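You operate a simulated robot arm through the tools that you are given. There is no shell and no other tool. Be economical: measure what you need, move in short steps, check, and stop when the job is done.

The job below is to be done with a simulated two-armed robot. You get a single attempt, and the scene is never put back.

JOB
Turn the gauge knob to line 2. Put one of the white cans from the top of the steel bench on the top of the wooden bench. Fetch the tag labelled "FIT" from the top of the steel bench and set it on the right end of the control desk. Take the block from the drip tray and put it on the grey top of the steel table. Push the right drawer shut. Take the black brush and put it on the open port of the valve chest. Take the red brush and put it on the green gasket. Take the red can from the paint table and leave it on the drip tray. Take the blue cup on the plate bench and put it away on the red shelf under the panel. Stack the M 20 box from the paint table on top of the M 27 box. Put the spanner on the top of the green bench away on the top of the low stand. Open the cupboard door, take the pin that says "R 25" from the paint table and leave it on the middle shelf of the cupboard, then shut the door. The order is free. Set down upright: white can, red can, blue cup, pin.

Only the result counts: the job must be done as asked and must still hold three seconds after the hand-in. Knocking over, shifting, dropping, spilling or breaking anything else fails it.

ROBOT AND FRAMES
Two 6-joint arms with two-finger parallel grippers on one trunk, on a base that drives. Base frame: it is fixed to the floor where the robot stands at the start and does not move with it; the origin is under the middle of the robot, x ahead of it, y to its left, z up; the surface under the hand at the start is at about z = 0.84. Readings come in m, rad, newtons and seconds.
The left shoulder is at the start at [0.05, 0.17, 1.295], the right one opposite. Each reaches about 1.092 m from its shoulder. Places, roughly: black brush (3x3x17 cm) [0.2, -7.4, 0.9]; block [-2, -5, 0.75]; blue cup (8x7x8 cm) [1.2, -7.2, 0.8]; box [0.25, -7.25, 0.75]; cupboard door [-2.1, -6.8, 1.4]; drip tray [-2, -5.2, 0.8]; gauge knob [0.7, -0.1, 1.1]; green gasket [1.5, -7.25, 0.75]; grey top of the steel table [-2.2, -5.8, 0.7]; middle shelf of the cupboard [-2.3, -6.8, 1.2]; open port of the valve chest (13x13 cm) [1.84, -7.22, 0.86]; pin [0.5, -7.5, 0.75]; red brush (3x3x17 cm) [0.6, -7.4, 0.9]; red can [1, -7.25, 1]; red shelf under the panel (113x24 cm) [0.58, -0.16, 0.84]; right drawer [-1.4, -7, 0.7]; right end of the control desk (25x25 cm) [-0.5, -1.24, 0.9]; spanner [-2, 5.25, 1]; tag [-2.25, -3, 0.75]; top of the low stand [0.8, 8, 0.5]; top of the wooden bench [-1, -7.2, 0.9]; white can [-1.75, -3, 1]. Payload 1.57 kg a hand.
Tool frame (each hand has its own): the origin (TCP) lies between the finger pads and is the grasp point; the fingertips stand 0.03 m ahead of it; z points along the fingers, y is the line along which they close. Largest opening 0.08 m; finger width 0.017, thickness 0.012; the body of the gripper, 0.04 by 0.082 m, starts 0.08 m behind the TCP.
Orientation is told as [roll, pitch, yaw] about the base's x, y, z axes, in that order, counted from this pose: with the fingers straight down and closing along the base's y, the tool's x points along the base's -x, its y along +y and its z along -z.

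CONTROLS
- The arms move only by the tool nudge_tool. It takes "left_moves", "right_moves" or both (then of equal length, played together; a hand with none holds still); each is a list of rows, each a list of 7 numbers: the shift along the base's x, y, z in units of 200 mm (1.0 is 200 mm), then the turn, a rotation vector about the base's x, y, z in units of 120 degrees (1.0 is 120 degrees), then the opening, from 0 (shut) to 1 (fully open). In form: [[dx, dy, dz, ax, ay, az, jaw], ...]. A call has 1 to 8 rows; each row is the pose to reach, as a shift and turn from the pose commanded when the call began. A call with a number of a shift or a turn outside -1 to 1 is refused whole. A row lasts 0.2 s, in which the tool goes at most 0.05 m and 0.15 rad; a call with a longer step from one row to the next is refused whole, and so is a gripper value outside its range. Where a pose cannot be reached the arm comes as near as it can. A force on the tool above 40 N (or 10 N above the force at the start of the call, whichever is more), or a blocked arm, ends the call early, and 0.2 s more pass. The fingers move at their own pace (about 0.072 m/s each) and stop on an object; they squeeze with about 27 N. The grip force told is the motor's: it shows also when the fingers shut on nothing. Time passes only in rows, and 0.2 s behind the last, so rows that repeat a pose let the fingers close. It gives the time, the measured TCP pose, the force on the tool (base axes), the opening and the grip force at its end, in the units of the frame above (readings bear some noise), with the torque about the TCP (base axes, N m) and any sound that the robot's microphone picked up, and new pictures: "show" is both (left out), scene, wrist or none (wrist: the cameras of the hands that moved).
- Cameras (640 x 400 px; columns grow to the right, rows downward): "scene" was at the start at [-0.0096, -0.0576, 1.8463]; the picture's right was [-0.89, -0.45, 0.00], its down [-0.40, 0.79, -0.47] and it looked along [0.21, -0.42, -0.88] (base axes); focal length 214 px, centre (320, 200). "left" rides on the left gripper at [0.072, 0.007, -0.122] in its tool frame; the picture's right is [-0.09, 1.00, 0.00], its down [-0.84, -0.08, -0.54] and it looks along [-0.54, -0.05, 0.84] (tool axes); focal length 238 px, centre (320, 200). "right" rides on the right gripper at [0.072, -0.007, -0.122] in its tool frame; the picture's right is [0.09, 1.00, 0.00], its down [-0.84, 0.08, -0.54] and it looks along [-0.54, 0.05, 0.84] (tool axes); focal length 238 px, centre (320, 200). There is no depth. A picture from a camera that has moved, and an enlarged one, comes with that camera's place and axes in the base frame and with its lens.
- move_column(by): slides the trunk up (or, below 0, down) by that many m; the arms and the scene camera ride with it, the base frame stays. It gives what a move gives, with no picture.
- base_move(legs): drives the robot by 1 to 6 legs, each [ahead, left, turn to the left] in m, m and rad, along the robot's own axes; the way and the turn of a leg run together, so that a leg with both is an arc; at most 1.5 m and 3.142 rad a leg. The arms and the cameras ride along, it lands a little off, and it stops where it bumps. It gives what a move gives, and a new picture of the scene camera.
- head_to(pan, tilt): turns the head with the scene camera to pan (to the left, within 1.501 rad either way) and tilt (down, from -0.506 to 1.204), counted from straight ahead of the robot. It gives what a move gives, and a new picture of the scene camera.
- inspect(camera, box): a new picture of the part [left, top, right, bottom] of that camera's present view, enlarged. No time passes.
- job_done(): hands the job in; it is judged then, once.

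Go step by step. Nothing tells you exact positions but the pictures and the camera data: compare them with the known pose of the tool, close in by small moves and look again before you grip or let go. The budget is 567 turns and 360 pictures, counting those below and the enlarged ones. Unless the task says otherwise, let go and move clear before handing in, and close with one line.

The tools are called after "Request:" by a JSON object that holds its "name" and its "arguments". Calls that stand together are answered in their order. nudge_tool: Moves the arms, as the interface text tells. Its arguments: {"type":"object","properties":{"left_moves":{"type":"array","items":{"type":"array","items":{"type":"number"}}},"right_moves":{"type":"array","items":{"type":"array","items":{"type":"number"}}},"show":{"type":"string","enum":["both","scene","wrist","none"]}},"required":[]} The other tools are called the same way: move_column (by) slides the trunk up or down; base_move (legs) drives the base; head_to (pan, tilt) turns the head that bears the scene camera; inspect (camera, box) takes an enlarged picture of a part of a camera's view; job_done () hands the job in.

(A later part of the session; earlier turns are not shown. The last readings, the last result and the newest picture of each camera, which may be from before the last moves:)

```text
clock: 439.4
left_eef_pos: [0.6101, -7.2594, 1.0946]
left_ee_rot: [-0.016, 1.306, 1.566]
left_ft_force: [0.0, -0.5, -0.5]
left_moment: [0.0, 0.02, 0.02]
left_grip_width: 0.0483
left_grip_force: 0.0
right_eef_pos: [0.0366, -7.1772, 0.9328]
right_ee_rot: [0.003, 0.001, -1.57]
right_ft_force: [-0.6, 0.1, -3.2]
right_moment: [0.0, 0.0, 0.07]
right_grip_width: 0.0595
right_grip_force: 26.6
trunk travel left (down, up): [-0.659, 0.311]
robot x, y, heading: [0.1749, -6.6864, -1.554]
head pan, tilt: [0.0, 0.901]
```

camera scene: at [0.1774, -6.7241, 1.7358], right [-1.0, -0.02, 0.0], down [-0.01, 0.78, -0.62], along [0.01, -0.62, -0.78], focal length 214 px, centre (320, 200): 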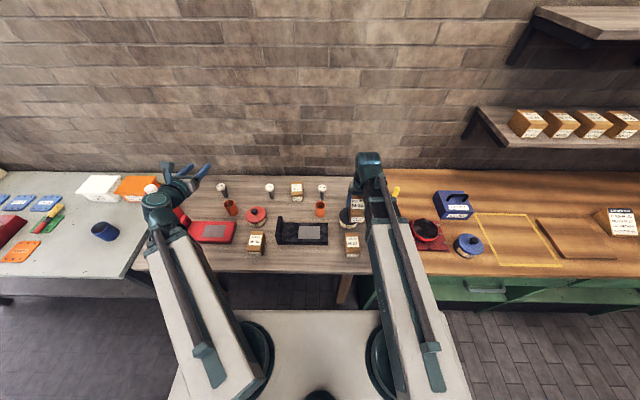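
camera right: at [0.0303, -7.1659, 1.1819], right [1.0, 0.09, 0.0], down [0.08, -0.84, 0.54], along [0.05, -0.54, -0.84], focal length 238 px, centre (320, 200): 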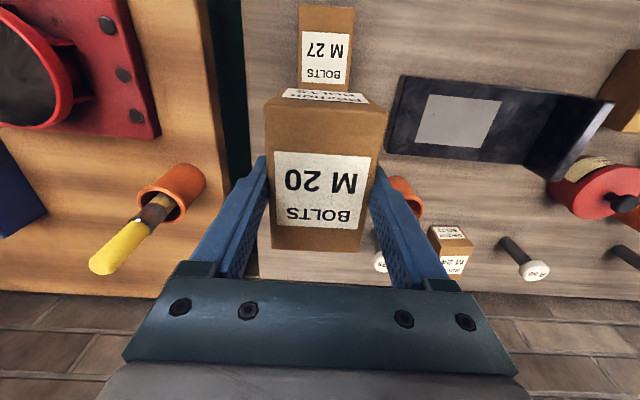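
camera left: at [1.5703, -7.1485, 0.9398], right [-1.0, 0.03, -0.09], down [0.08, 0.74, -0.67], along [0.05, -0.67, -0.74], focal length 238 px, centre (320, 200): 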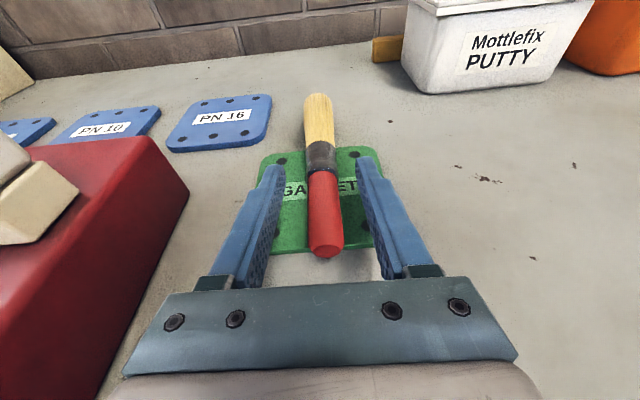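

Request:
{"name": "move_column", "arguments": {"by": -0.006}}

Request:
{"name": "move_column", "arguments": {"by": -0.005}}

Request:
{"name": "inspect", "arguments": {"camera": "right", "box": [120, 0, 520, 250]}}

```text
clock: 440.0
left_eef_pos: [0.6092, -7.2604, 1.0899]
left_ee_rot: [-0.017, 1.303, 1.565]
left_ft_force: [-0.5, -0.7, 0.7]
left_moment: [0.02, -0.02, 0.02]
left_grip_width: 0.0479
left_grip_force: 0.1
right_eef_pos: [0.0354, -7.1761, 0.9282]
right_ee_rot: [0.003, 0.001, -1.571]
right_ft_force: [-0.7, 0.4, -3.3]
right_moment: [-0.01, 0.0, -0.01]
right_grip_width: 0.0599
right_grip_force: 26.7
trunk travel left (down, up): [-0.653, 0.317]
robot x, y, heading: [0.1736, -6.6889, -1.552]
head pan, tilt: [0.0, 0.901]
```

```text
clock: 440.5
left_eef_pos: [0.6112, -7.2594, 1.0853]
left_ee_rot: [-0.014, 1.303, 1.566]
left_ft_force: [-0.5, -0.1, -0.9]
left_moment: [0.0, 0.0, 0.01]
left_grip_width: 0.048
left_grip_force: 0.1
right_eef_pos: [0.0353, -7.1769, 0.9226]
right_ee_rot: [0.003, -0.001, -1.57]
right_ft_force: [-1.4, -3.6, 21.9]
right_moment: [0.19, 0.2, 0.22]
right_grip_width: 0.0599
right_grip_force: 27.0
trunk travel left (down, up): [-0.648, 0.322]
robot x, y, heading: [0.1785, -6.6894, -1.553]
head pan, tilt: [0.0, 0.901]
```

```text
1.60 times, centred on (320, 125) of right
camera zoom: at [0.0292, -7.1041, 1.0439], right [1.0, 0.09, 0.0], down [0.08, -0.84, 0.54], along [0.05, -0.54, -0.84], focal length 381 px, centre (320, 320)
```

zoom: 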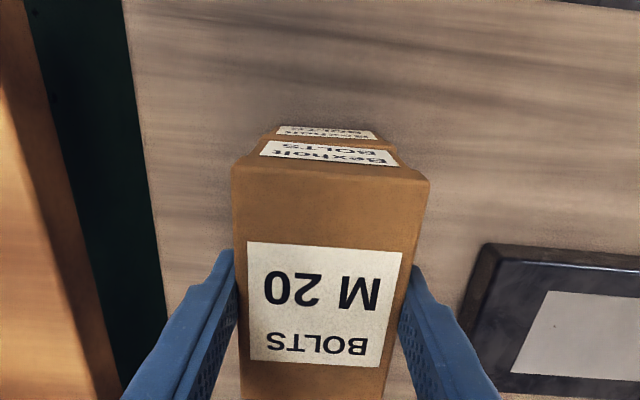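

Contact, well aligned. Release and lift.

Request:
{"name": "nudge_tool", "arguments": {"right_moves": [[0, 0, 0, 0, 0, 0, 0.9], [0, 0, 0, 0, 0, 0, 1], [0, 0, 0, 0, 0, 0, 1]], "show": "none"}}

Request:
{"name": "move_column", "arguments": {"by": 0.25}}

Request:
{"name": "inspect", "arguments": {"camera": "right", "box": [0, 0, 640, 400]}}

```text
clock: 441.3
left_eef_pos: [0.6105, -7.2601, 1.0832]
left_ee_rot: [-0.015, 1.303, 1.568]
left_ft_force: [-0.1, 0.8, -0.8]
left_moment: [0.03, 0.04, 0.0]
left_grip_width: 0.0482
left_grip_force: 0.0
right_eef_pos: [0.0367, -7.1773, 0.9224]
right_ee_rot: [0.001, 0.002, -1.571]
right_ft_force: [-0.3, -0.1, 0.2]
right_moment: [-0.04, -0.03, -0.01]
right_grip_width: 0.0801
right_grip_force: 0.2
trunk travel left (down, up): [-0.648, 0.322]
robot x, y, heading: [0.1754, -6.6872, -1.551]
head pan, tilt: [0.0, 0.901]
```

```text
clock: 443.9
left_eef_pos: [0.6109, -7.2598, 1.3342]
left_ee_rot: [-0.015, 1.304, 1.567]
left_ft_force: [-0.4, 0.4, 0.4]
left_moment: [-0.02, 0.04, 0.0]
left_grip_width: 0.0479
left_grip_force: 0.1
right_eef_pos: [0.0374, -7.1776, 1.1723]
right_ee_rot: [0.002, 0.002, -1.569]
right_ft_force: [-0.9, 0.9, -1.1]
right_moment: [0.01, -0.04, -0.04]
right_grip_width: 0.0801
right_grip_force: 0.1
trunk travel left (down, up): [-0.898, 0.072]
robot x, y, heading: [0.1787, -6.6862, -1.555]
head pan, tilt: [0.0, 0.901]
```

```text
1.00 times, centred on (320, 200) of right (not enlarged: the box is as wide or as high as the picture)
camera zoom: at [0.0292, -7.1044, 1.2931], right [1.0, 0.09, 0.0], down [0.08, -0.84, 0.54], along [0.05, -0.54, -0.84], focal length 238 px, centre (320, 200)
```

zoom: 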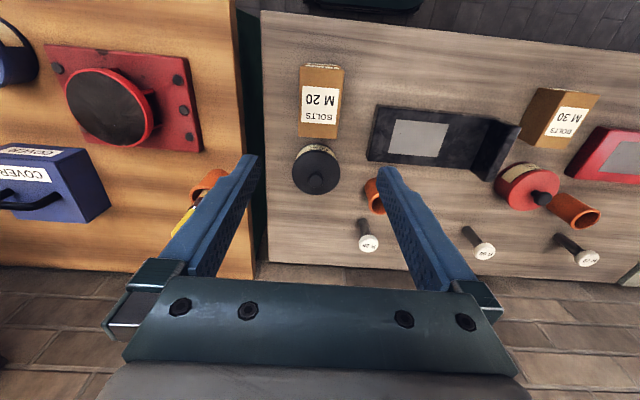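

M 20 sits on M 27. Now the pin R 25: I stow the right hand aside and set the left hand to a 55° tilt.

Request:
{"name": "nudge_tool", "arguments": {"right_moves": [[-0.2, 0.02, 0, 0, 0, 0, 1], [-0.4, 0.05, 0, 0, 0, 0, 1], [-0.6, 0.1, 0, 0, 0, 0, 1], [-0.8, 0.16, 0, 0, 0, 0, 1], [-1, 0.25, 0, 0, 0, 0, 1]], "left_moves": [[0, 0, 0, 0.06, 0, 0, 0.6], [0, 0, 0, 0.12, 0, 0, 0.6], [0, 0, 0, 0.164, 0, 0, 0.6], [0, 0, 0, 0.164, 0, 0, 0.6], [0, 0, 0, 0.164, 0, 0, 0.6]], "show": "none"}}

Request:
{"name": "nudge_tool", "arguments": {"right_moves": [[-0.18, 0.15, 0, 0, 0, 0, 1], [-0.36, 0.3, 0, 0, 0, 0, 1], [-0.54, 0.45, 0, 0, 0, 0, 1], [-0.7, 0.64, 0, 0, 0, 0, 1], [-0.86, 0.83, 0, 0, 0, 0, 1], [-1, 1, 0, 0, 0, 0, 1]], "show": "none"}}

Request:
{"name": "nudge_tool", "arguments": {"right_moves": [[-0.1, 0.2, 0, 0, 0, 0, 1], [-0.2, 0.4, 0, 0, 0, 0, 1], [-0.3, 0.6, 0, 0, 0, 0, 1], [-0.35, 0.8, 0, 0, 0, 0, 1]], "show": "none"}}

Request:
{"name": "base_move", "arguments": {"legs": [[0, -0.33, -0.018]]}}

```text
clock: 445.1
left_eef_pos: [0.6074, -7.2595, 1.2668]
left_ee_rot: [-0.013, 0.961, 1.57]
left_ft_force: [0.0, -0.2, 0.2]
left_moment: [0.0, -0.01, 0.0]
left_grip_width: 0.048
left_grip_force: 0.0
left hand out of reach, approached as far as the arm can: row 1, 2, 3, 4, 5
right_eef_pos: [-0.1659, -7.1273, 1.1716]
right_ee_rot: [0.002, 0.003, -1.57]
right_ft_force: [0.9, -0.2, -0.2]
right_moment: [0.0, 0.01, -0.02]
right_grip_width: 0.0799
right_grip_force: 0.1
trunk travel left (down, up): [-0.898, 0.072]
robot x, y, heading: [0.1733, -6.6893, -1.549]
head pan, tilt: [0.0, 0.901]
```

```text
clock: 446.5
left_eef_pos: [0.608, -7.2586, 1.2666]
left_ee_rot: [-0.014, 0.963, 1.569]
left_ft_force: [-0.3, 0.2, 0.1]
left_moment: [0.03, 0.0, 0.0]
left_grip_width: 0.0478
left_grip_force: 0.1
right_eef_pos: [-0.3665, -6.9251, 1.1726]
right_ee_rot: [0.001, 0.003, -1.57]
right_ft_force: [-0.6, -0.6, 0.6]
right_moment: [-0.02, -0.02, -0.01]
right_grip_width: 0.0801
right_grip_force: 0.1
right hand out of reach, approached as far as the arm can: row 4
trunk travel left (down, up): [-0.898, 0.072]
robot x, y, heading: [0.1739, -6.6853, -1.551]
head pan, tilt: [0.0, 0.901]
```

```text
clock: 447.5
left_eef_pos: [0.6079, -7.2581, 1.2662]
left_ee_rot: [-0.014, 0.961, 1.568]
left_ft_force: [-0.5, 0.0, 0.3]
left_moment: [-0.03, -0.03, 0.02]
left_grip_width: 0.048
left_grip_force: 0.0
right_eef_pos: [-0.4358, -6.766, 1.172]
right_ee_rot: [0.002, 0.001, -1.57]
right_ft_force: [0.6, -0.2, 0.2]
right_moment: [-0.03, -0.02, -0.01]
right_grip_width: 0.08
right_grip_force: 0.0
trunk travel left (down, up): [-0.898, 0.072]
robot x, y, heading: [0.1757, -6.688, -1.557]
head pan, tilt: [0.0, 0.901]
```

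```text
clock: 449.7
left_eef_pos: [0.2676, -7.2686, 1.2665]
left_ee_rot: [-0.016, 0.962, 1.558]
left_ft_force: [-0.3, -0.1, -1.0]
left_moment: [-0.02, 0.03, 0.05]
left_grip_width: 0.0481
left_grip_force: 0.1
right_eef_pos: [-0.7711, -6.7642, 1.1728]
right_ee_rot: [0.003, 0.003, -1.58]
right_ft_force: [-0.1, -1.1, 0.0]
right_moment: [0.01, -0.02, -0.01]
right_grip_width: 0.0802
right_grip_force: 0.0
trunk travel left (down, up): [-0.898, 0.072]
robot x, y, heading: [-0.1595, -6.6934, -1.56]
head pan, tilt: [0.0, 0.901]
camera scene: at [-0.1578, -6.7279, 1.8468], right [-1.0, -0.01, 0.0], down [-0.01, 0.78, -0.62], along [0.01, -0.62, -0.78], focal length 214 px, centre (320, 200)
```

scene: 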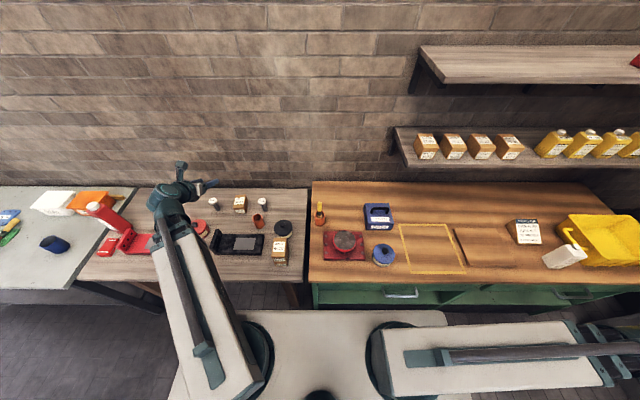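

Request:
{"name": "nudge_tool", "arguments": {"left_moves": [[-0.09, -0.2, 0, 0, 0, 0, 0.6], [-0.18, -0.4, 0, 0, 0, 0, 0.6], [-0.27, -0.6, 0, 0, 0, 0, 0.6], [-0.36, -0.8, 0, 0, 0, 0, 0.6], [-0.43, -0.95, 0, 0, 0, 0, 0.6]], "show": "wrist"}}

```text
clock: 450.9
left_eef_pos: [0.1816, -7.4611, 1.2656]
left_ee_rot: [-0.013, 0.959, 1.559]
left_ft_force: [-0.3, 0.0, 0.3]
left_moment: [0.0, -0.04, 0.0]
left_grip_width: 0.0475
left_grip_force: 0.0
right_eef_pos: [-0.7711, -6.7637, 1.1711]
right_ee_rot: [0.002, 0.001, -1.582]
right_ft_force: [-0.4, -0.9, 0.2]
right_moment: [0.02, -0.01, -0.02]
right_grip_width: 0.0802
right_grip_force: 0.1
trunk travel left (down, up): [-0.898, 0.072]
robot x, y, heading: [-0.158, -6.692, -1.564]
head pan, tilt: [0.0, 0.901]
camera left: at [0.1774, -7.4015, 1.3947], right [-0.99, 0.05, -0.08], down [0.08, 0.92, -0.37], along [0.06, -0.38, -0.92], focal length 238 px, centre (320, 200)
```

left: 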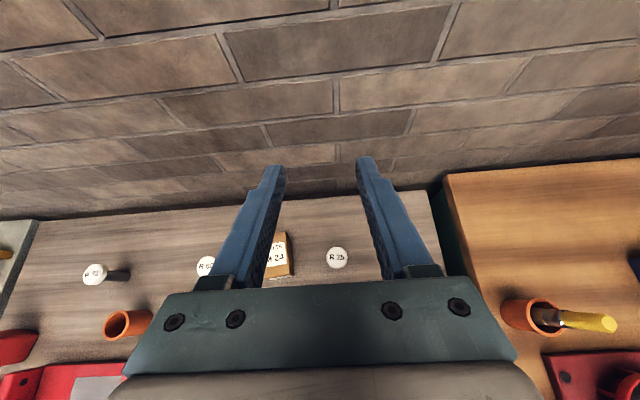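

Request:
{"name": "nudge_tool", "arguments": {"left_moves": [[0, -0.09, 0, 0, 0, 0, 0.6], [0, -0.09, 0, 0, 0, 0, 0.6]], "show": "none"}}

Request:
{"name": "move_column", "arguments": {"by": -0.3}}

Request:
{"name": "inspect", "arguments": {"camera": "left", "box": [0, 0, 640, 400]}}

Request:
{"name": "inspect", "arguments": {"camera": "scene", "box": [110, 60, 366, 220]}}

```text
clock: 451.5
left_eef_pos: [0.1829, -7.4767, 1.2663]
left_ee_rot: [-0.014, 0.961, 1.559]
left_ft_force: [-0.6, -1.0, 1.1]
left_moment: [-0.01, 0.02, -0.04]
left_grip_width: 0.0481
left_grip_force: 0.0
right_eef_pos: [-0.7719, -6.7647, 1.1723]
right_ee_rot: [0.003, 0.004, -1.582]
right_ft_force: [0.0, 0.3, -0.3]
right_moment: [-0.01, -0.02, 0.02]
right_grip_width: 0.08
right_grip_force: 0.0
trunk travel left (down, up): [-0.898, 0.072]
robot x, y, heading: [-0.1586, -6.691, -1.564]
head pan, tilt: [0.0, 0.901]
```

```text
clock: 454.5
left_eef_pos: [0.1836, -7.4764, 0.9669]
left_ee_rot: [-0.014, 0.96, 1.557]
left_ft_force: [-0.3, 0.6, -0.1]
left_moment: [-0.02, -0.03, -0.02]
left_grip_width: 0.0481
left_grip_force: 0.1
right_eef_pos: [-0.7718, -6.7637, 0.8722]
right_ee_rot: [0.002, 0.002, -1.582]
right_ft_force: [0.2, -0.7, -0.2]
right_moment: [-0.02, -0.02, -0.03]
right_grip_width: 0.0801
right_grip_force: 0.0
trunk travel left (down, up): [-0.598, 0.372]
robot x, y, heading: [-0.1608, -6.6877, -1.563]
head pan, tilt: [0.0, 0.901]
```

```text
1.00 times, centred on (320, 200) of left (not enlarged: the box is as wide or as high as the picture)
camera zoom: at [0.178, -7.4181, 1.0949], right [-0.99, 0.05, -0.08], down [0.08, 0.92, -0.37], along [0.06, -0.38, -0.92], focal length 238 px, centre (320, 200)
```

zoom: 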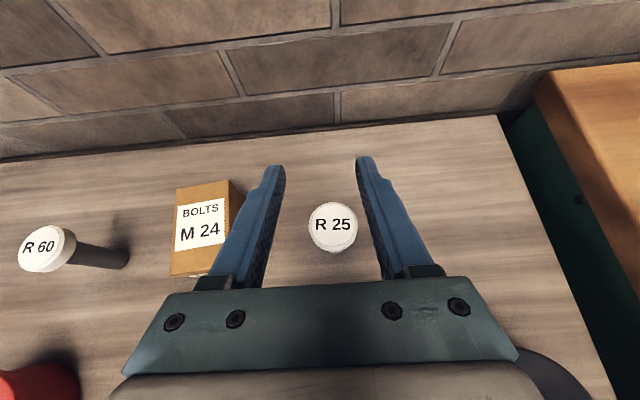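

```text
2.50 times, centred on (238, 140) of scene
camera zoom: at [-0.1564, -6.7278, 1.5469], right [-1.0, -0.01, 0.0], down [-0.01, 0.78, -0.62], along [0.0, -0.62, -0.78], focal length 536 px, centre (525, 350)
```

zoom: 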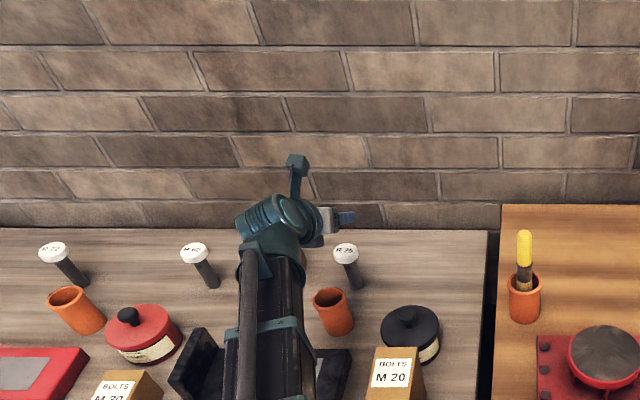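

The brush holder in front would foul the hand, so I raise, tilt to 62°, and yaw the hand to come in from the left side.

Request:
{"name": "move_column", "arguments": {"by": 0.12}}

Request:
{"name": "nudge_tool", "arguments": {"left_moves": [[0, 0, 0, -0.058, 0, 0, 0.75], [0, 0, 0, -0.058, 0, 0, 0.75]], "show": "none"}}

Request:
{"name": "nudge_tool", "arguments": {"left_moves": [[0, 0, 0, 0, 0, -0.0625, 0.75], [0, 0, 0, 0, 0, -0.125, 0.75], [0, 0, 0, 0, 0, -0.1875, 0.75], [0, 0, 0, 0, 0, -0.25, 0.75], [0, 0, 0, 0, 0, -0.3125, 0.75], [0, 0, 0, 0, 0, -0.375, 0.75], [0, 0, 0, 0, 0, -0.4375, 0.75], [0, 0, 0, 0, 0, -0.5, 0.75]], "show": "both"}}

```text
clock: 456.0
left_eef_pos: [0.1838, -7.4769, 1.0859]
left_ee_rot: [-0.013, 0.96, 1.557]
left_ft_force: [-0.2, 0.1, 0.7]
left_moment: [-0.01, 0.01, -0.02]
left_grip_width: 0.0481
left_grip_force: 0.1
right_eef_pos: [-0.7704, -6.7635, 0.9919]
right_ee_rot: [0.002, 0.001, -1.582]
right_ft_force: [0.5, 0.1, -0.2]
right_moment: [-0.03, 0.01, 0.02]
right_grip_width: 0.0798
right_grip_force: 0.2
trunk travel left (down, up): [-0.718, 0.252]
robot x, y, heading: [-0.1543, -6.6899, -1.563]
head pan, tilt: [0.0, 0.901]
```

```text
clock: 456.6
left_eef_pos: [0.1829, -7.4776, 1.1086]
left_ee_rot: [-0.017, 1.081, 1.553]
left_ft_force: [0.2, 0.4, -0.2]
left_moment: [-0.01, 0.01, 0.03]
left_grip_width: 0.0602
left_grip_force: 0.1
left hand out of reach, approached as far as the arm can: row 1, 2
right_eef_pos: [-0.7704, -6.7644, 0.9925]
right_ee_rot: [0.001, 0.002, -1.583]
right_ft_force: [0.7, -1.0, -1.6]
right_moment: [-0.03, -0.03, -0.04]
right_grip_width: 0.08
right_grip_force: 0.0
trunk travel left (down, up): [-0.718, 0.252]
robot x, y, heading: [-0.156, -6.6927, -1.561]
head pan, tilt: [0.0, 0.901]
```

```text
clock: 458.4
left_eef_pos: [0.1824, -7.477, 1.1089]
left_ee_rot: [-0.017, 1.082, 0.505]
left_ft_force: [-0.3, 0.5, 0.1]
left_moment: [0.0, 0.0, 0.0]
left_grip_width: 0.0599
left_grip_force: 0.1
right_eef_pos: [-0.7697, -6.7628, 0.9921]
right_ee_rot: [0.004, 0.002, -1.581]
right_ft_force: [0.4, -0.1, 0.9]
right_moment: [0.0, 0.01, 0.04]
right_grip_width: 0.0799
right_grip_force: 0.1
trunk travel left (down, up): [-0.718, 0.252]
robot x, y, heading: [-0.158, -6.6934, -1.562]
head pan, tilt: [0.0, 0.901]
camera scene: at [-0.1562, -6.7282, 1.6668], right [-1.0, -0.01, 0.0], down [-0.01, 0.78, -0.62], along [0.0, -0.62, -0.78], focal length 214 px, centre (320, 200)
camera left: at [0.2463, -7.4341, 1.2294], right [-0.46, 0.89, -0.09], down [0.8, 0.36, -0.48], along [-0.4, -0.29, -0.87], focal length 238 px, centre (320, 200)
```

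scene: 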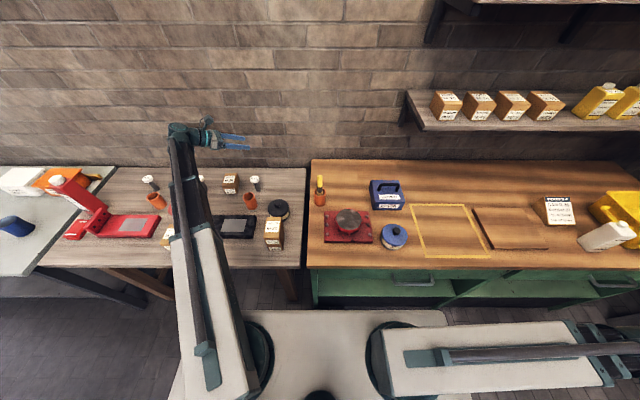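
left: 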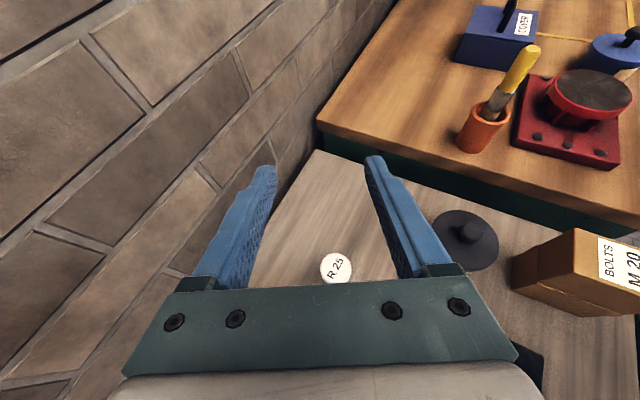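

Request:
{"name": "move_column", "arguments": {"by": -0.18}}

Request:
{"name": "inspect", "arguments": {"camera": "left", "box": [120, 100, 520, 350]}}

Request:
{"name": "inspect", "arguments": {"camera": "scene", "box": [150, 60, 342, 180]}}

```text
clock: 460.4
left_eef_pos: [0.1838, -7.477, 0.9305]
left_ee_rot: [-0.017, 1.083, 0.509]
left_ft_force: [-0.9, -0.6, -0.4]
left_moment: [-0.04, 0.0, -0.03]
left_grip_width: 0.0601
left_grip_force: 0.1
right_eef_pos: [-0.7713, -6.7644, 0.8121]
right_ee_rot: [0.002, 0.002, -1.581]
right_ft_force: [-0.1, -0.2, -0.4]
right_moment: [0.01, 0.04, -0.01]
right_grip_width: 0.08
right_grip_force: 0.1
trunk travel left (down, up): [-0.538, 0.432]
robot x, y, heading: [-0.1556, -6.6913, -1.566]
head pan, tilt: [0.0, 0.901]
```

```text
1.60 times, centred on (320, 225) of left
camera zoom: at [0.2458, -7.4338, 1.0496], right [-0.46, 0.88, -0.09], down [0.8, 0.36, -0.48], along [-0.39, -0.29, -0.87], focal length 381 px, centre (320, 160)
```

zoom: 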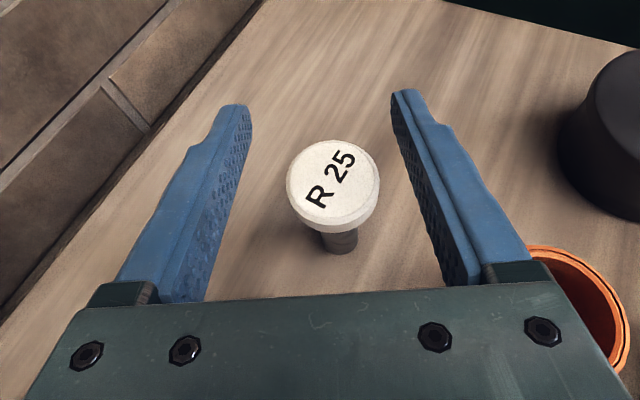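

```text
3.33 times, centred on (246, 120) of scene
camera zoom: at [-0.1563, -6.7278, 1.4869], right [-1.0, -0.01, 0.0], down [-0.01, 0.78, -0.62], along [0.0, -0.62, -0.78], focal length 715 px, centre (567, 467)
```

zoom: 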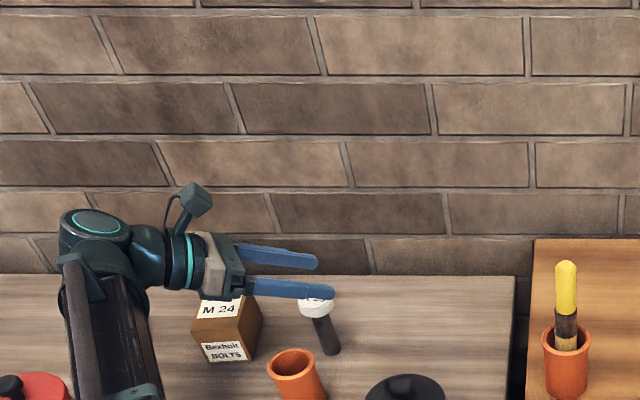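

Request:
{"name": "move_column", "arguments": {"by": -0.055}}

Request:
{"name": "move_column", "arguments": {"by": -0.026}}

Request:
{"name": "inspect", "arguments": {"camera": "left", "box": [120, 100, 520, 350]}}

```text
clock: 461.4
left_eef_pos: [0.1836, -7.4789, 0.8739]
left_ee_rot: [-0.017, 1.082, 0.507]
left_ft_force: [-0.3, 0.7, -0.3]
left_moment: [0.02, -0.01, -0.03]
left_grip_width: 0.0601
left_grip_force: 0.1
right_eef_pos: [-0.7711, -6.7636, 0.7575]
right_ee_rot: [0.001, 0.001, -1.581]
right_ft_force: [-0.2, 0.3, -0.4]
right_moment: [0.04, 0.01, 0.03]
right_grip_width: 0.0801
right_grip_force: 0.2
trunk travel left (down, up): [-0.483, 0.487]
robot x, y, heading: [-0.154, -6.6939, -1.562]
head pan, tilt: [0.0, 0.901]
```

```text
clock: 462.1
left_eef_pos: [0.1835, -7.4772, 0.8478]
left_ee_rot: [-0.018, 1.083, 0.508]
left_ft_force: [-0.5, -1.1, 0.6]
left_moment: [-0.03, 0.01, -0.03]
left_grip_width: 0.06
left_grip_force: 0.0
right_eef_pos: [-0.7709, -6.7652, 0.7311]
right_ee_rot: [0.001, 0.001, -1.581]
right_ft_force: [0.2, -1.0, 0.4]
right_moment: [0.02, 0.0, -0.01]
right_grip_width: 0.0803
right_grip_force: 0.1
trunk travel left (down, up): [-0.457, 0.513]
robot x, y, heading: [-0.1555, -6.6953, -1.563]
head pan, tilt: [0.0, 0.901]
```

```text
1.60 times, centred on (320, 225) of left
camera zoom: at [0.2458, -7.4338, 0.9685], right [-0.46, 0.88, -0.09], down [0.8, 0.36, -0.48], along [-0.39, -0.29, -0.87], focal length 381 px, centre (320, 160)
```

zoom: 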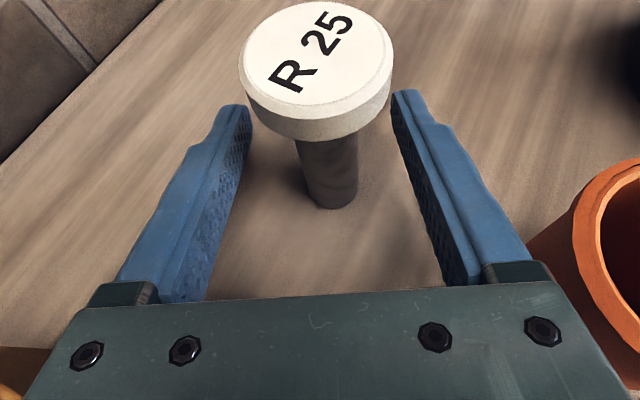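

Request:
{"name": "nudge_tool", "arguments": {"left_moves": [[0, 0, 0, 0, 0, 0, 0.4], [0, 0, 0, 0, 0, 0, 0.15], [0, 0, 0, 0, 0, 0, 0], [0, 0, 0, 0, 0, 0, 0]], "show": "none"}}

Request:
{"name": "move_column", "arguments": {"by": 0.1}}

Request:
{"name": "inspect", "arguments": {"camera": "left", "box": [0, 0, 640, 400]}}

```text
clock: 463.1
left_eef_pos: [0.182, -7.4779, 0.8477]
left_ee_rot: [-0.018, 1.083, 0.509]
left_ft_force: [-1.0, 2.3, 0.0]
left_moment: [0.13, 0.05, -0.01]
left_grip_width: 0.0233
left_grip_force: 26.8
right_eef_pos: [-0.771, -6.7634, 0.7307]
right_ee_rot: [0.003, 0.003, -1.58]
right_ft_force: [0.1, 0.5, -1.4]
right_moment: [0.01, 0.01, 0.0]
right_grip_width: 0.0802
right_grip_force: 0.1
trunk travel left (down, up): [-0.457, 0.513]
robot x, y, heading: [-0.1607, -6.6903, -1.569]
head pan, tilt: [0.0, 0.901]
```

```text
clock: 464.4
left_eef_pos: [0.1835, -7.4791, 0.9471]
left_ee_rot: [-0.016, 1.082, 0.508]
left_ft_force: [-0.1, 0.6, -3.7]
left_moment: [0.02, -0.03, 0.0]
left_grip_width: 0.0234
left_grip_force: 27.2
right_eef_pos: [-0.7706, -6.764, 0.8308]
right_ee_rot: [0.002, 0.001, -1.581]
right_ft_force: [0.2, -0.2, -0.3]
right_moment: [0.03, 0.0, -0.02]
right_grip_width: 0.08
right_grip_force: 0.0
trunk travel left (down, up): [-0.557, 0.413]
robot x, y, heading: [-0.1554, -6.6894, -1.565]
head pan, tilt: [0.0, 0.901]
```

```text
1.00 times, centred on (320, 200) of left (not enlarged: the box is as wide or as high as the picture)
camera zoom: at [0.2459, -7.4343, 1.0681], right [-0.46, 0.88, -0.09], down [0.8, 0.36, -0.48], along [-0.39, -0.29, -0.87], focal length 238 px, centre (320, 200)
```

zoom: 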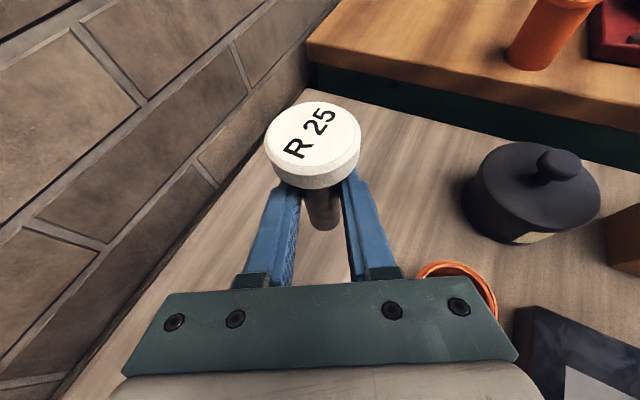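

Pin in hand. I raise, and on the way also fetch the red can with the right hand.

Request:
{"name": "move_column", "arguments": {"by": 0.4}}

Request:
{"name": "base_move", "arguments": {"legs": [[0, 1.22, 0]]}}

Request:
{"name": "nudge_tool", "arguments": {"right_moves": [[0.02, -0.2, 0, 0, 0, 0, 1], [0.05, -0.4, 0, 0, 0, 0, 1], [0.1, -0.6, 0, 0, 0, 0, 1], [0.2, -0.78, 0, 0, 0, 0, 1], [0.35, -0.92, 0, 0, 0, 0, 1], [0.52, -1, 0, 0, 0, 0, 1]], "show": "none"}}

Request:
{"name": "nudge_tool", "arguments": {"right_moves": [[0.18, -0.14, 0, 0, 0, 0, 1], [0.36, -0.28, 0, 0, 0, 0, 1], [0.54, -0.42, 0, 0, 0, 0, 1], [0.72, -0.56, 0, 0, 0, 0, 1], [0.9, -0.7, 0, 0, 0, 0, 1]], "show": "none"}}

Request:
{"name": "nudge_tool", "arguments": {"right_moves": [[0.18, -0.15, 0, 0, 0, 0, 1], [0.36, -0.3, 0, 0, 0, 0, 1], [0.54, -0.45, 0, 0, 0, 0, 1], [0.72, -0.6, 0, 0, 0, 0, 1], [0.8, -0.75, 0, 0, 0, 0, 1]], "show": "wrist"}}

```text
clock: 468.2
left_eef_pos: [0.1831, -7.4772, 1.3477]
left_ee_rot: [-0.016, 1.081, 0.509]
left_ft_force: [0.6, -0.3, -4.6]
left_moment: [-0.02, 0.0, 0.01]
left_grip_width: 0.0232
left_grip_force: 26.6
right_eef_pos: [-0.7708, -6.7634, 1.231]
right_ee_rot: [0.001, 0.002, -1.582]
right_ft_force: [0.3, -0.2, -1.1]
right_moment: [0.0, 0.0, 0.01]
right_grip_width: 0.0802
right_grip_force: 0.1
trunk travel left (down, up): [-0.957, 0.013]
robot x, y, heading: [-0.158, -6.6942, -1.565]
head pan, tilt: [0.0, 0.901]
```

```text
clock: 474.4
left_eef_pos: [1.4066, -7.4592, 1.3477]
left_ee_rot: [-0.015, 1.081, 0.518]
left_ft_force: [0.0, 0.0, -4.0]
left_moment: [0.0, 0.0, 0.04]
left_grip_width: 0.0235
left_grip_force: 27.0
right_eef_pos: [0.4445, -6.7547, 1.2311]
right_ee_rot: [0.001, 0.002, -1.571]
right_ft_force: [0.2, -0.3, -0.5]
right_moment: [0.0, 0.01, 0.01]
right_grip_width: 0.08
right_grip_force: 0.1
trunk travel left (down, up): [-0.957, 0.013]
robot x, y, heading: [1.058, -6.6745, -1.554]
head pan, tilt: [0.0, 0.901]
camera scene: at [1.059, -6.7129, 1.9058], right [-1.0, -0.02, 0.0], down [-0.01, 0.78, -0.62], along [0.01, -0.62, -0.78], focal length 214 px, centre (320, 200)
```

scene: 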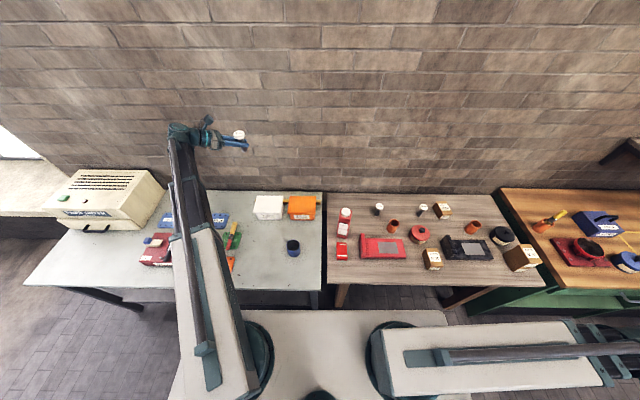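

```text
clock: 475.8
left_eef_pos: [1.4059, -7.4593, 1.3473]
left_ee_rot: [-0.016, 1.081, 0.522]
left_ft_force: [0.5, -0.6, -5.0]
left_moment: [-0.01, 0.0, -0.02]
left_grip_width: 0.0233
left_grip_force: 26.7
right_eef_pos: [0.5492, -6.9558, 1.232]
right_ee_rot: [0.001, 0.003, -1.57]
right_ft_force: [-0.6, -0.1, 0.8]
right_moment: [0.0, 0.01, 0.0]
right_grip_width: 0.0802
right_grip_force: 0.0
trunk travel left (down, up): [-0.957, 0.013]
robot x, y, heading: [1.0545, -6.6782, -1.555]
head pan, tilt: [0.0, 0.901]
```

```text
clock: 477.0
left_eef_pos: [1.4064, -7.4596, 1.3463]
left_ee_rot: [-0.014, 1.084, 0.52]
left_ft_force: [-0.6, 0.7, -3.5]
left_moment: [0.03, 0.03, 0.01]
left_grip_width: 0.0231
left_grip_force: 27.1
right_eef_pos: [0.726, -7.1046, 1.2312]
right_ee_rot: [0.003, 0.003, -1.572]
right_ft_force: [-0.1, -0.9, 0.2]
right_moment: [0.03, -0.01, 0.0]
right_grip_width: 0.0802
right_grip_force: 0.1
right hand out of reach, approached as far as the arm can: row 1, 2, 3, 4, 5
trunk travel left (down, up): [-0.957, 0.013]
robot x, y, heading: [1.0545, -6.6777, -1.551]
head pan, tilt: [0.0, 0.901]
```

```text
clock: 478.2
left_eef_pos: [1.4054, -7.4591, 1.3471]
left_ee_rot: [-0.015, 1.081, 0.519]
left_ft_force: [-0.2, 0.3, -4.3]
left_moment: [0.0, -0.03, -0.01]
left_grip_width: 0.0235
left_grip_force: 26.9
right_eef_pos: [0.8848, -7.2533, 1.2314]
right_ee_rot: [0.002, 0.004, -1.572]
right_ft_force: [0.8, 0.4, -1.0]
right_moment: [0.02, 0.01, -0.05]
right_grip_width: 0.08
right_grip_force: 0.1
trunk travel left (down, up): [-0.957, 0.013]
robot x, y, heading: [1.0583, -6.6802, -1.557]
head pan, tilt: [0.0, 0.901]
camera right: at [0.8778, -7.181, 1.3517], right [1.0, 0.09, 0.0], down [0.08, -0.84, 0.54], along [0.05, -0.54, -0.84], focal length 238 px, centre (320, 200)
```

right: 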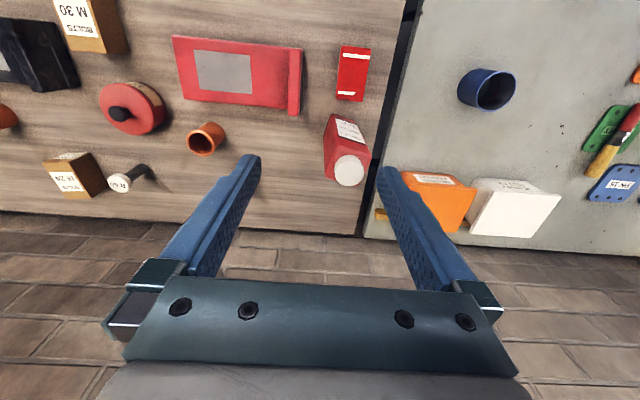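

Request:
{"name": "nudge_tool", "arguments": {"right_moves": [[0.13, -0.2, 0, 0, 0, 0, 1], [0.265, -0.42, 0, 0, 0, 0, 1], [0.265, -0.42, 0, 0, 0, 0, 1]], "show": "none"}}

Request:
{"name": "move_column", "arguments": {"by": -0.14}}

Request:
{"name": "inspect", "arguments": {"camera": "right", "box": [120, 0, 520, 250]}}

```text
refused: row 2 steps farther than a row can; nothing moved
```

```text
clock: 479.9
left_eef_pos: [1.4058, -7.4591, 1.2067]
left_ee_rot: [-0.016, 1.081, 0.518]
left_ft_force: [-0.5, 0.0, -4.4]
left_moment: [-0.01, -0.02, 0.03]
left_grip_width: 0.0233
left_grip_force: 26.8
right_eef_pos: [0.8838, -7.2524, 1.0912]
right_ee_rot: [0.002, 0.001, -1.571]
right_ft_force: [-0.5, -0.2, 0.2]
right_moment: [-0.03, 0.02, -0.02]
right_grip_width: 0.0801
right_grip_force: 0.1
trunk travel left (down, up): [-0.817, 0.153]
robot x, y, heading: [1.0555, -6.6764, -1.555]
head pan, tilt: [0.0, 0.901]
```

```text
1.60 times, centred on (320, 125) of right
camera zoom: at [0.8772, -7.1796, 1.2121], right [1.0, 0.09, 0.0], down [0.08, -0.84, 0.54], along [0.05, -0.54, -0.84], focal length 381 px, centre (320, 320)
```

zoom: 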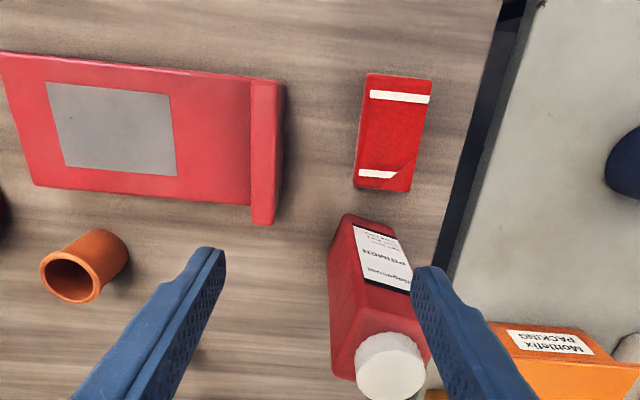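

Request:
{"name": "nudge_tool", "arguments": {"right_moves": [[0.1, -0.15, 0, 0, 0, 0, 1], [0.2, -0.3, 0, 0, 0, 0, 1], [0.27, -0.43, 0, 0, 0, 0, 1], [0.27, -0.43, 0, 0, 0, 0, 1]], "show": "wrist"}}

```text
clock: 480.9
left_eef_pos: [1.4058, -7.4583, 1.2076]
left_ee_rot: [-0.016, 1.08, 0.519]
left_ft_force: [0.6, -0.6, -4.6]
left_moment: [0.02, -0.05, -0.02]
left_grip_width: 0.0232
left_grip_force: 27.1
right_eef_pos: [0.9413, -7.339, 1.0912]
right_ee_rot: [0.002, 0.001, -1.57]
right_ft_force: [0.1, -0.7, -0.6]
right_moment: [-0.02, 0.0, -0.01]
right_grip_width: 0.0801
right_grip_force: 0.0
trunk travel left (down, up): [-0.817, 0.153]
robot x, y, heading: [1.0566, -6.675, -1.551]
head pan, tilt: [0.0, 0.901]
camera right: at [0.9326, -7.2664, 1.2121], right [1.0, 0.09, 0.0], down [0.08, -0.84, 0.54], along [0.05, -0.54, -0.84], focal length 238 px, centre (320, 200)
```

right: 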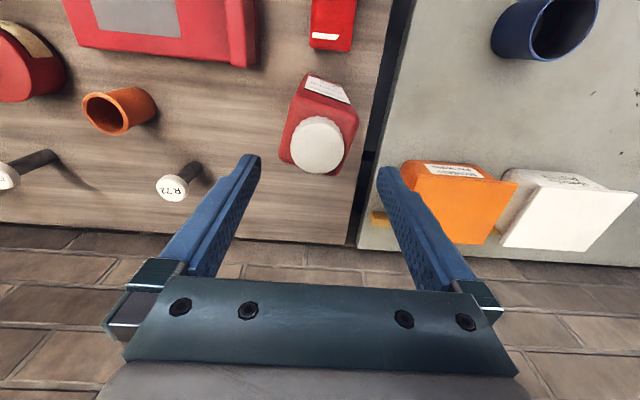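

Request:
{"name": "nudge_tool", "arguments": {"right_moves": [[-0.01, 0.005, 0, 0, 0, -0.065, 1], [-0.015, 0.01, 0, 0, 0, -0.125, 1], [-0.015, 0.01, 0, 0, 0, -0.125, 1]], "show": "none"}}

Request:
{"name": "move_column", "arguments": {"by": -0.11}}

Request:
{"name": "inspect", "arguments": {"camera": "right", "box": [120, 30, 520, 280]}}

```text
clock: 481.7
left_eef_pos: [1.407, -7.4576, 1.2067]
left_ee_rot: [-0.016, 1.081, 0.519]
left_ft_force: [0.4, -0.3, -4.6]
left_moment: [0.01, -0.06, -0.03]
left_grip_width: 0.0233
left_grip_force: 27.5
right_eef_pos: [0.9358, -7.3372, 1.0899]
right_ee_rot: [0.001, 0.001, -1.834]
right_ft_force: [0.5, -0.5, 0.6]
right_moment: [0.01, -0.01, -0.02]
right_grip_width: 0.0801
right_grip_force: 0.0
trunk travel left (down, up): [-0.817, 0.153]
robot x, y, heading: [1.0522, -6.6766, -1.555]
head pan, tilt: [0.0, 0.901]
```

```text
clock: 483.1
left_eef_pos: [1.4055, -7.4588, 1.0975]
left_ee_rot: [-0.016, 1.079, 0.519]
left_ft_force: [0.5, 0.3, -4.7]
left_moment: [0.01, -0.02, 0.0]
left_grip_width: 0.0233
left_grip_force: 26.9
right_eef_pos: [0.9363, -7.3361, 0.9808]
right_ee_rot: [0.001, 0.001, -1.833]
right_ft_force: [-0.3, 0.1, 0.8]
right_moment: [0.02, 0.0, 0.01]
right_grip_width: 0.0801
right_grip_force: 0.1
trunk travel left (down, up): [-0.707, 0.263]
robot x, y, heading: [1.058, -6.6747, -1.555]
head pan, tilt: [0.0, 0.901]
```

```text
1.60 times, centred on (320, 155) of right
camera zoom: at [0.9474, -7.2645, 1.1021], right [0.99, -0.17, 0.0], down [-0.14, -0.83, 0.54], along [-0.09, -0.53, -0.84], focal length 381 px, centre (320, 272)
```

zoom: 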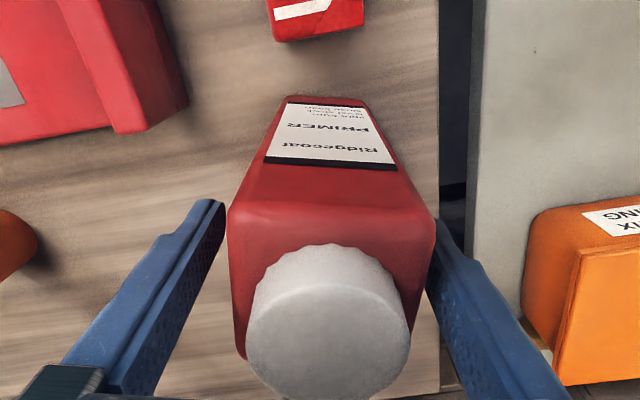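

Request:
{"name": "move_column", "arguments": {"by": -0.028}}

Request:
{"name": "nudge_tool", "arguments": {"right_moves": [[0, 0, 0, 0, 0, 0, 0.7], [0, 0, 0, 0, 0, 0, 0.3], [0, 0, 0, 0, 0, 0, 0], [0, 0, 0, 0, 0, 0, 0]], "show": "none"}}

Request:
{"name": "move_column", "arguments": {"by": 0.28}}

Request:
{"name": "inspect", "arguments": {"camera": "right", "box": [0, 0, 640, 400]}}

```text
clock: 483.8
left_eef_pos: [1.4059, -7.4584, 1.0692]
left_ee_rot: [-0.017, 1.081, 0.519]
left_ft_force: [-0.4, 0.9, -4.6]
left_moment: [0.01, -0.01, -0.05]
left_grip_width: 0.0231
left_grip_force: 26.6
right_eef_pos: [0.9364, -7.3359, 0.9525]
right_ee_rot: [0.001, 0.002, -1.832]
right_ft_force: [0.7, -0.3, -0.9]
right_moment: [-0.02, 0.01, 0.0]
right_grip_width: 0.0799
right_grip_force: 0.0
trunk travel left (down, up): [-0.679, 0.291]
robot x, y, heading: [1.053, -6.6818, -1.559]
head pan, tilt: [0.0, 0.901]
```

```text
clock: 484.8
left_eef_pos: [1.4059, -7.4587, 1.0688]
left_ee_rot: [-0.016, 1.08, 0.521]
left_ft_force: [0.9, 0.1, -4.9]
left_moment: [0.04, 0.01, -0.03]
left_grip_width: 0.0234
left_grip_force: 26.5
right_eef_pos: [0.9367, -7.3376, 0.9529]
right_ee_rot: [0.001, 0.003, -1.833]
right_ft_force: [2.3, -1.1, 0.9]
right_moment: [-0.15, -0.2, 0.02]
right_grip_width: 0.0624
right_grip_force: 27.2
trunk travel left (down, up): [-0.679, 0.291]
robot x, y, heading: [1.0559, -6.6708, -1.552]
head pan, tilt: [0.0, 0.901]
```

```text
clock: 487.6
left_eef_pos: [1.4064, -7.4598, 1.3492]
left_ee_rot: [-0.017, 1.081, 0.522]
left_ft_force: [-0.2, 0.6, -4.0]
left_moment: [0.0, 0.0, 0.0]
left_grip_width: 0.0231
left_grip_force: 27.1
right_eef_pos: [0.9361, -7.3365, 1.2325]
right_ee_rot: [0.002, 0.002, -1.832]
right_ft_force: [0.2, 0.0, -5.4]
right_moment: [-0.01, -0.02, 0.01]
right_grip_width: 0.0624
right_grip_force: 26.6
trunk travel left (down, up): [-0.959, 0.011]
robot x, y, heading: [1.0573, -6.6752, -1.552]
head pan, tilt: [0.0, 0.901]
```

```text
1.00 times, centred on (320, 200) of right (not enlarged: the box is as wide or as high as the picture)
camera zoom: at [0.9475, -7.2653, 1.3536], right [0.99, -0.17, 0.0], down [-0.14, -0.83, 0.54], along [-0.09, -0.53, -0.84], focal length 238 px, centre (320, 200)
```

zoom: 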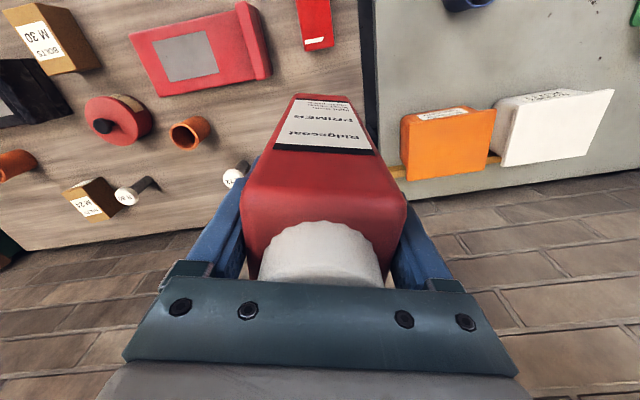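

Can and pin in hand. I back out, turn, and drive to the drip tray.

Request:
{"name": "base_move", "arguments": {"legs": [[-1.0, 0, 0], [0, 0, -1.585], [1.1, 0, 0], [1.05, 0, 0], [0, -0.4, 0]]}}

```text
clock: 509.0
left_eef_pos: [-1.8658, -5.518, 1.3488]
left_ee_rot: [-0.017, 1.08, -1.096]
left_ft_force: [-0.5, 0.5, -4.3]
left_moment: [-0.02, 0.01, 0.01]
left_grip_width: 0.0234
left_grip_force: 26.5
right_eef_pos: [-1.7221, -5.0535, 1.2321]
right_ee_rot: [0.001, 0.001, 2.835]
right_ft_force: [-0.5, 0.7, -5.6]
right_moment: [-0.03, 0.04, 0.02]
right_grip_width: 0.062
right_grip_force: 27.0
trunk travel left (down, up): [-0.959, 0.011]
robot x, y, heading: [-1.0669, -5.2009, 3.114]
head pan, tilt: [0.0, 0.901]
camera scene: at [-1.1036, -5.201, 1.9078], right [0.03, 1.0, 0.0], down [0.78, -0.02, -0.62], along [-0.62, 0.02, -0.78], focal length 214 px, centre (320, 200)
```

scene: 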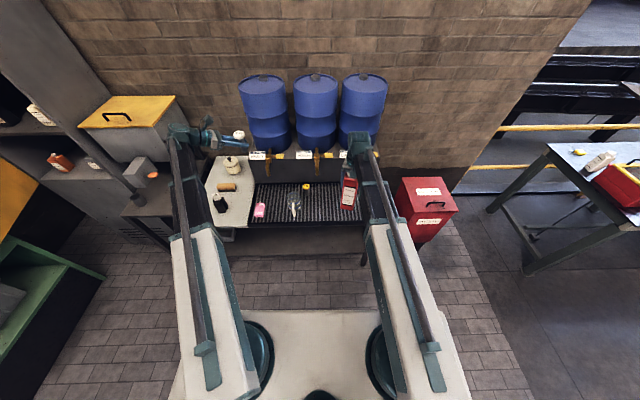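

Request:
{"name": "nudge_tool", "arguments": {"right_moves": [[-0.2, 0, 0, 0, 0, 0, 0], [-0.4, 0, 0, 0, 0, 0, 0], [-0.6, 0, 0, 0, 0, 0, 0], [-0.8, 0, 0, 0, 0, 0, 0], [-1, -0.01, 0, 0, 0, 0, 0]], "show": "none"}}

Request:
{"name": "nudge_tool", "arguments": {"right_moves": [[-0.14, 0, 0, 0, 0, 0, 0], [-0.14, 0, 0, 0, 0, 0, 0]], "show": "none"}}

Request:
{"name": "move_column", "arguments": {"by": -0.22}}

Request:
{"name": "inspect", "arguments": {"camera": "right", "box": [0, 0, 640, 400]}}

Request:
{"name": "inspect", "arguments": {"camera": "scene", "box": [240, 60, 432, 180]}}

```text
clock: 510.2
left_eef_pos: [-1.8668, -5.5184, 1.3482]
left_ee_rot: [-0.013, 1.083, -1.092]
left_ft_force: [0.5, 0.2, -4.9]
left_moment: [-0.01, -0.01, -0.01]
left_grip_width: 0.0234
left_grip_force: 26.7
right_eef_pos: [-1.9253, -5.0562, 1.2319]
right_ee_rot: [0.002, 0.003, 2.837]
right_ft_force: [0.2, 0.0, -5.4]
right_moment: [0.0, -0.03, -0.02]
right_grip_width: 0.0621
right_grip_force: 26.5
trunk travel left (down, up): [-0.959, 0.011]
robot x, y, heading: [-1.071, -5.2029, 3.118]
head pan, tilt: [0.0, 0.901]
```

```text
clock: 510.8
left_eef_pos: [-1.8642, -5.5199, 1.3486]
left_ee_rot: [-0.018, 1.078, -1.095]
left_ft_force: [0.6, 0.5, -5.5]
left_moment: [-0.05, -0.01, 0.03]
left_grip_width: 0.0233
left_grip_force: 27.2
right_eef_pos: [-1.9515, -5.0556, 1.2334]
right_ee_rot: [0.002, 0.002, 2.835]
right_ft_force: [-0.3, 0.2, -5.4]
right_moment: [0.02, 0.0, -0.03]
right_grip_width: 0.0624
right_grip_force: 27.0
trunk travel left (down, up): [-0.959, 0.011]
robot x, y, heading: [-1.0707, -5.2043, 3.124]
head pan, tilt: [0.0, 0.901]
```

```text
clock: 513.1
left_eef_pos: [-1.8654, -5.519, 1.1294]
left_ee_rot: [-0.015, 1.079, -1.094]
left_ft_force: [0.2, 0.5, -4.1]
left_moment: [-0.03, 0.01, 0.01]
left_grip_width: 0.0235
left_grip_force: 26.9
right_eef_pos: [-1.9517, -5.0557, 1.0135]
right_ee_rot: [0.0, 0.002, 2.836]
right_ft_force: [0.4, 1.1, -5.6]
right_moment: [0.02, 0.01, 0.0]
right_grip_width: 0.0618
right_grip_force: 26.8
trunk travel left (down, up): [-0.739, 0.231]
robot x, y, heading: [-1.066, -5.206, 3.118]
head pan, tilt: [0.0, 0.901]
```

```text
1.00 times, centred on (320, 200) of right (not enlarged: the box is as wide or as high as the picture)
camera zoom: at [-1.8814, -5.0694, 1.1336], right [-0.21, -0.98, 0.0], down [-0.82, 0.18, 0.54], along [-0.53, 0.11, -0.84], focal length 238 px, centre (320, 200)
```

zoom: 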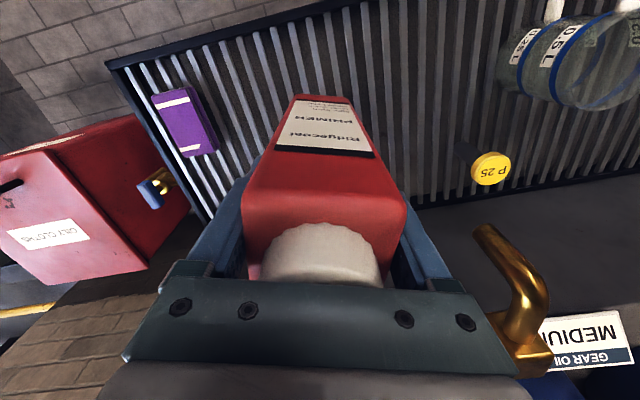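

```text
3.33 times, centred on (336, 120) of scene
camera zoom: at [-1.1034, -5.2022, 1.6878], right [0.03, 1.0, 0.0], down [0.78, -0.02, -0.62], along [-0.62, 0.02, -0.78], focal length 715 px, centre (267, 467)
```

zoom: 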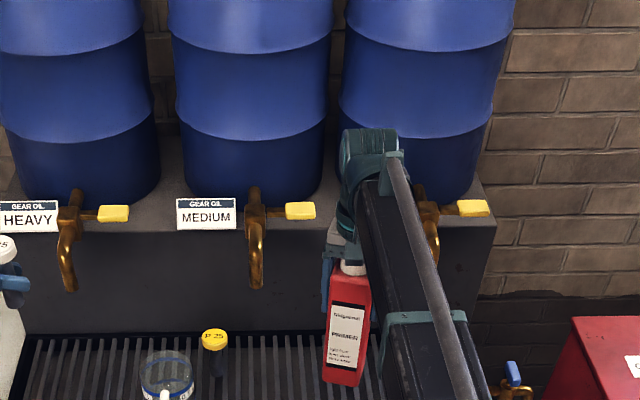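

Request:
{"name": "move_column", "arguments": {"by": -0.085}}

Request:
{"name": "move_column", "arguments": {"by": -0.008}}

Request:
{"name": "move_column", "arguments": {"by": -0.006}}

```text
clock: 514.3
left_eef_pos: [-1.8653, -5.5186, 1.0447]
left_ee_rot: [-0.015, 1.08, -1.095]
left_ft_force: [0.9, -0.1, -3.2]
left_moment: [0.01, -0.01, -0.03]
left_grip_width: 0.0234
left_grip_force: 27.2
right_eef_pos: [-1.9517, -5.0555, 0.9274]
right_ee_rot: [0.001, 0.003, 2.836]
right_ft_force: [-0.2, 0.6, -4.7]
right_moment: [0.0, 0.0, -0.01]
right_grip_width: 0.062
right_grip_force: 27.1
trunk travel left (down, up): [-0.654, 0.316]
robot x, y, heading: [-1.0699, -5.2037, 3.122]
head pan, tilt: [0.0, 0.901]
```

```text
clock: 514.9
left_eef_pos: [-1.8645, -5.5183, 1.0358]
left_ee_rot: [-0.017, 1.081, -1.095]
left_ft_force: [0.1, 0.1, -4.2]
left_moment: [-0.03, -0.02, 0.02]
left_grip_width: 0.0231
left_grip_force: 27.2
right_eef_pos: [-1.9517, -5.0551, 0.92]
right_ee_rot: [0.003, 0.002, 2.836]
right_ft_force: [-0.1, 0.0, -5.1]
right_moment: [0.01, 0.03, 0.0]
right_grip_width: 0.062
right_grip_force: 27.4
trunk travel left (down, up): [-0.646, 0.324]
robot x, y, heading: [-1.0687, -5.2022, 3.114]
head pan, tilt: [0.0, 0.901]
```

```text
clock: 515.4
left_eef_pos: [-1.8659, -5.5187, 1.0303]
left_ee_rot: [-0.016, 1.08, -1.094]
left_ft_force: [0.4, 0.4, -4.8]
left_moment: [0.0, 0.0, 0.01]
left_grip_width: 0.0233
left_grip_force: 26.5
right_eef_pos: [-1.9512, -5.0552, 0.9137]
right_ee_rot: [0.003, 0.002, 2.837]
right_ft_force: [0.6, 0.0, -5.4]
right_moment: [0.0, 0.02, 0.02]
right_grip_width: 0.0623
right_grip_force: 26.8
trunk travel left (down, up): [-0.64, 0.33]
robot x, y, heading: [-1.0692, -5.2046, 3.117]
head pan, tilt: [0.0, 0.901]
```

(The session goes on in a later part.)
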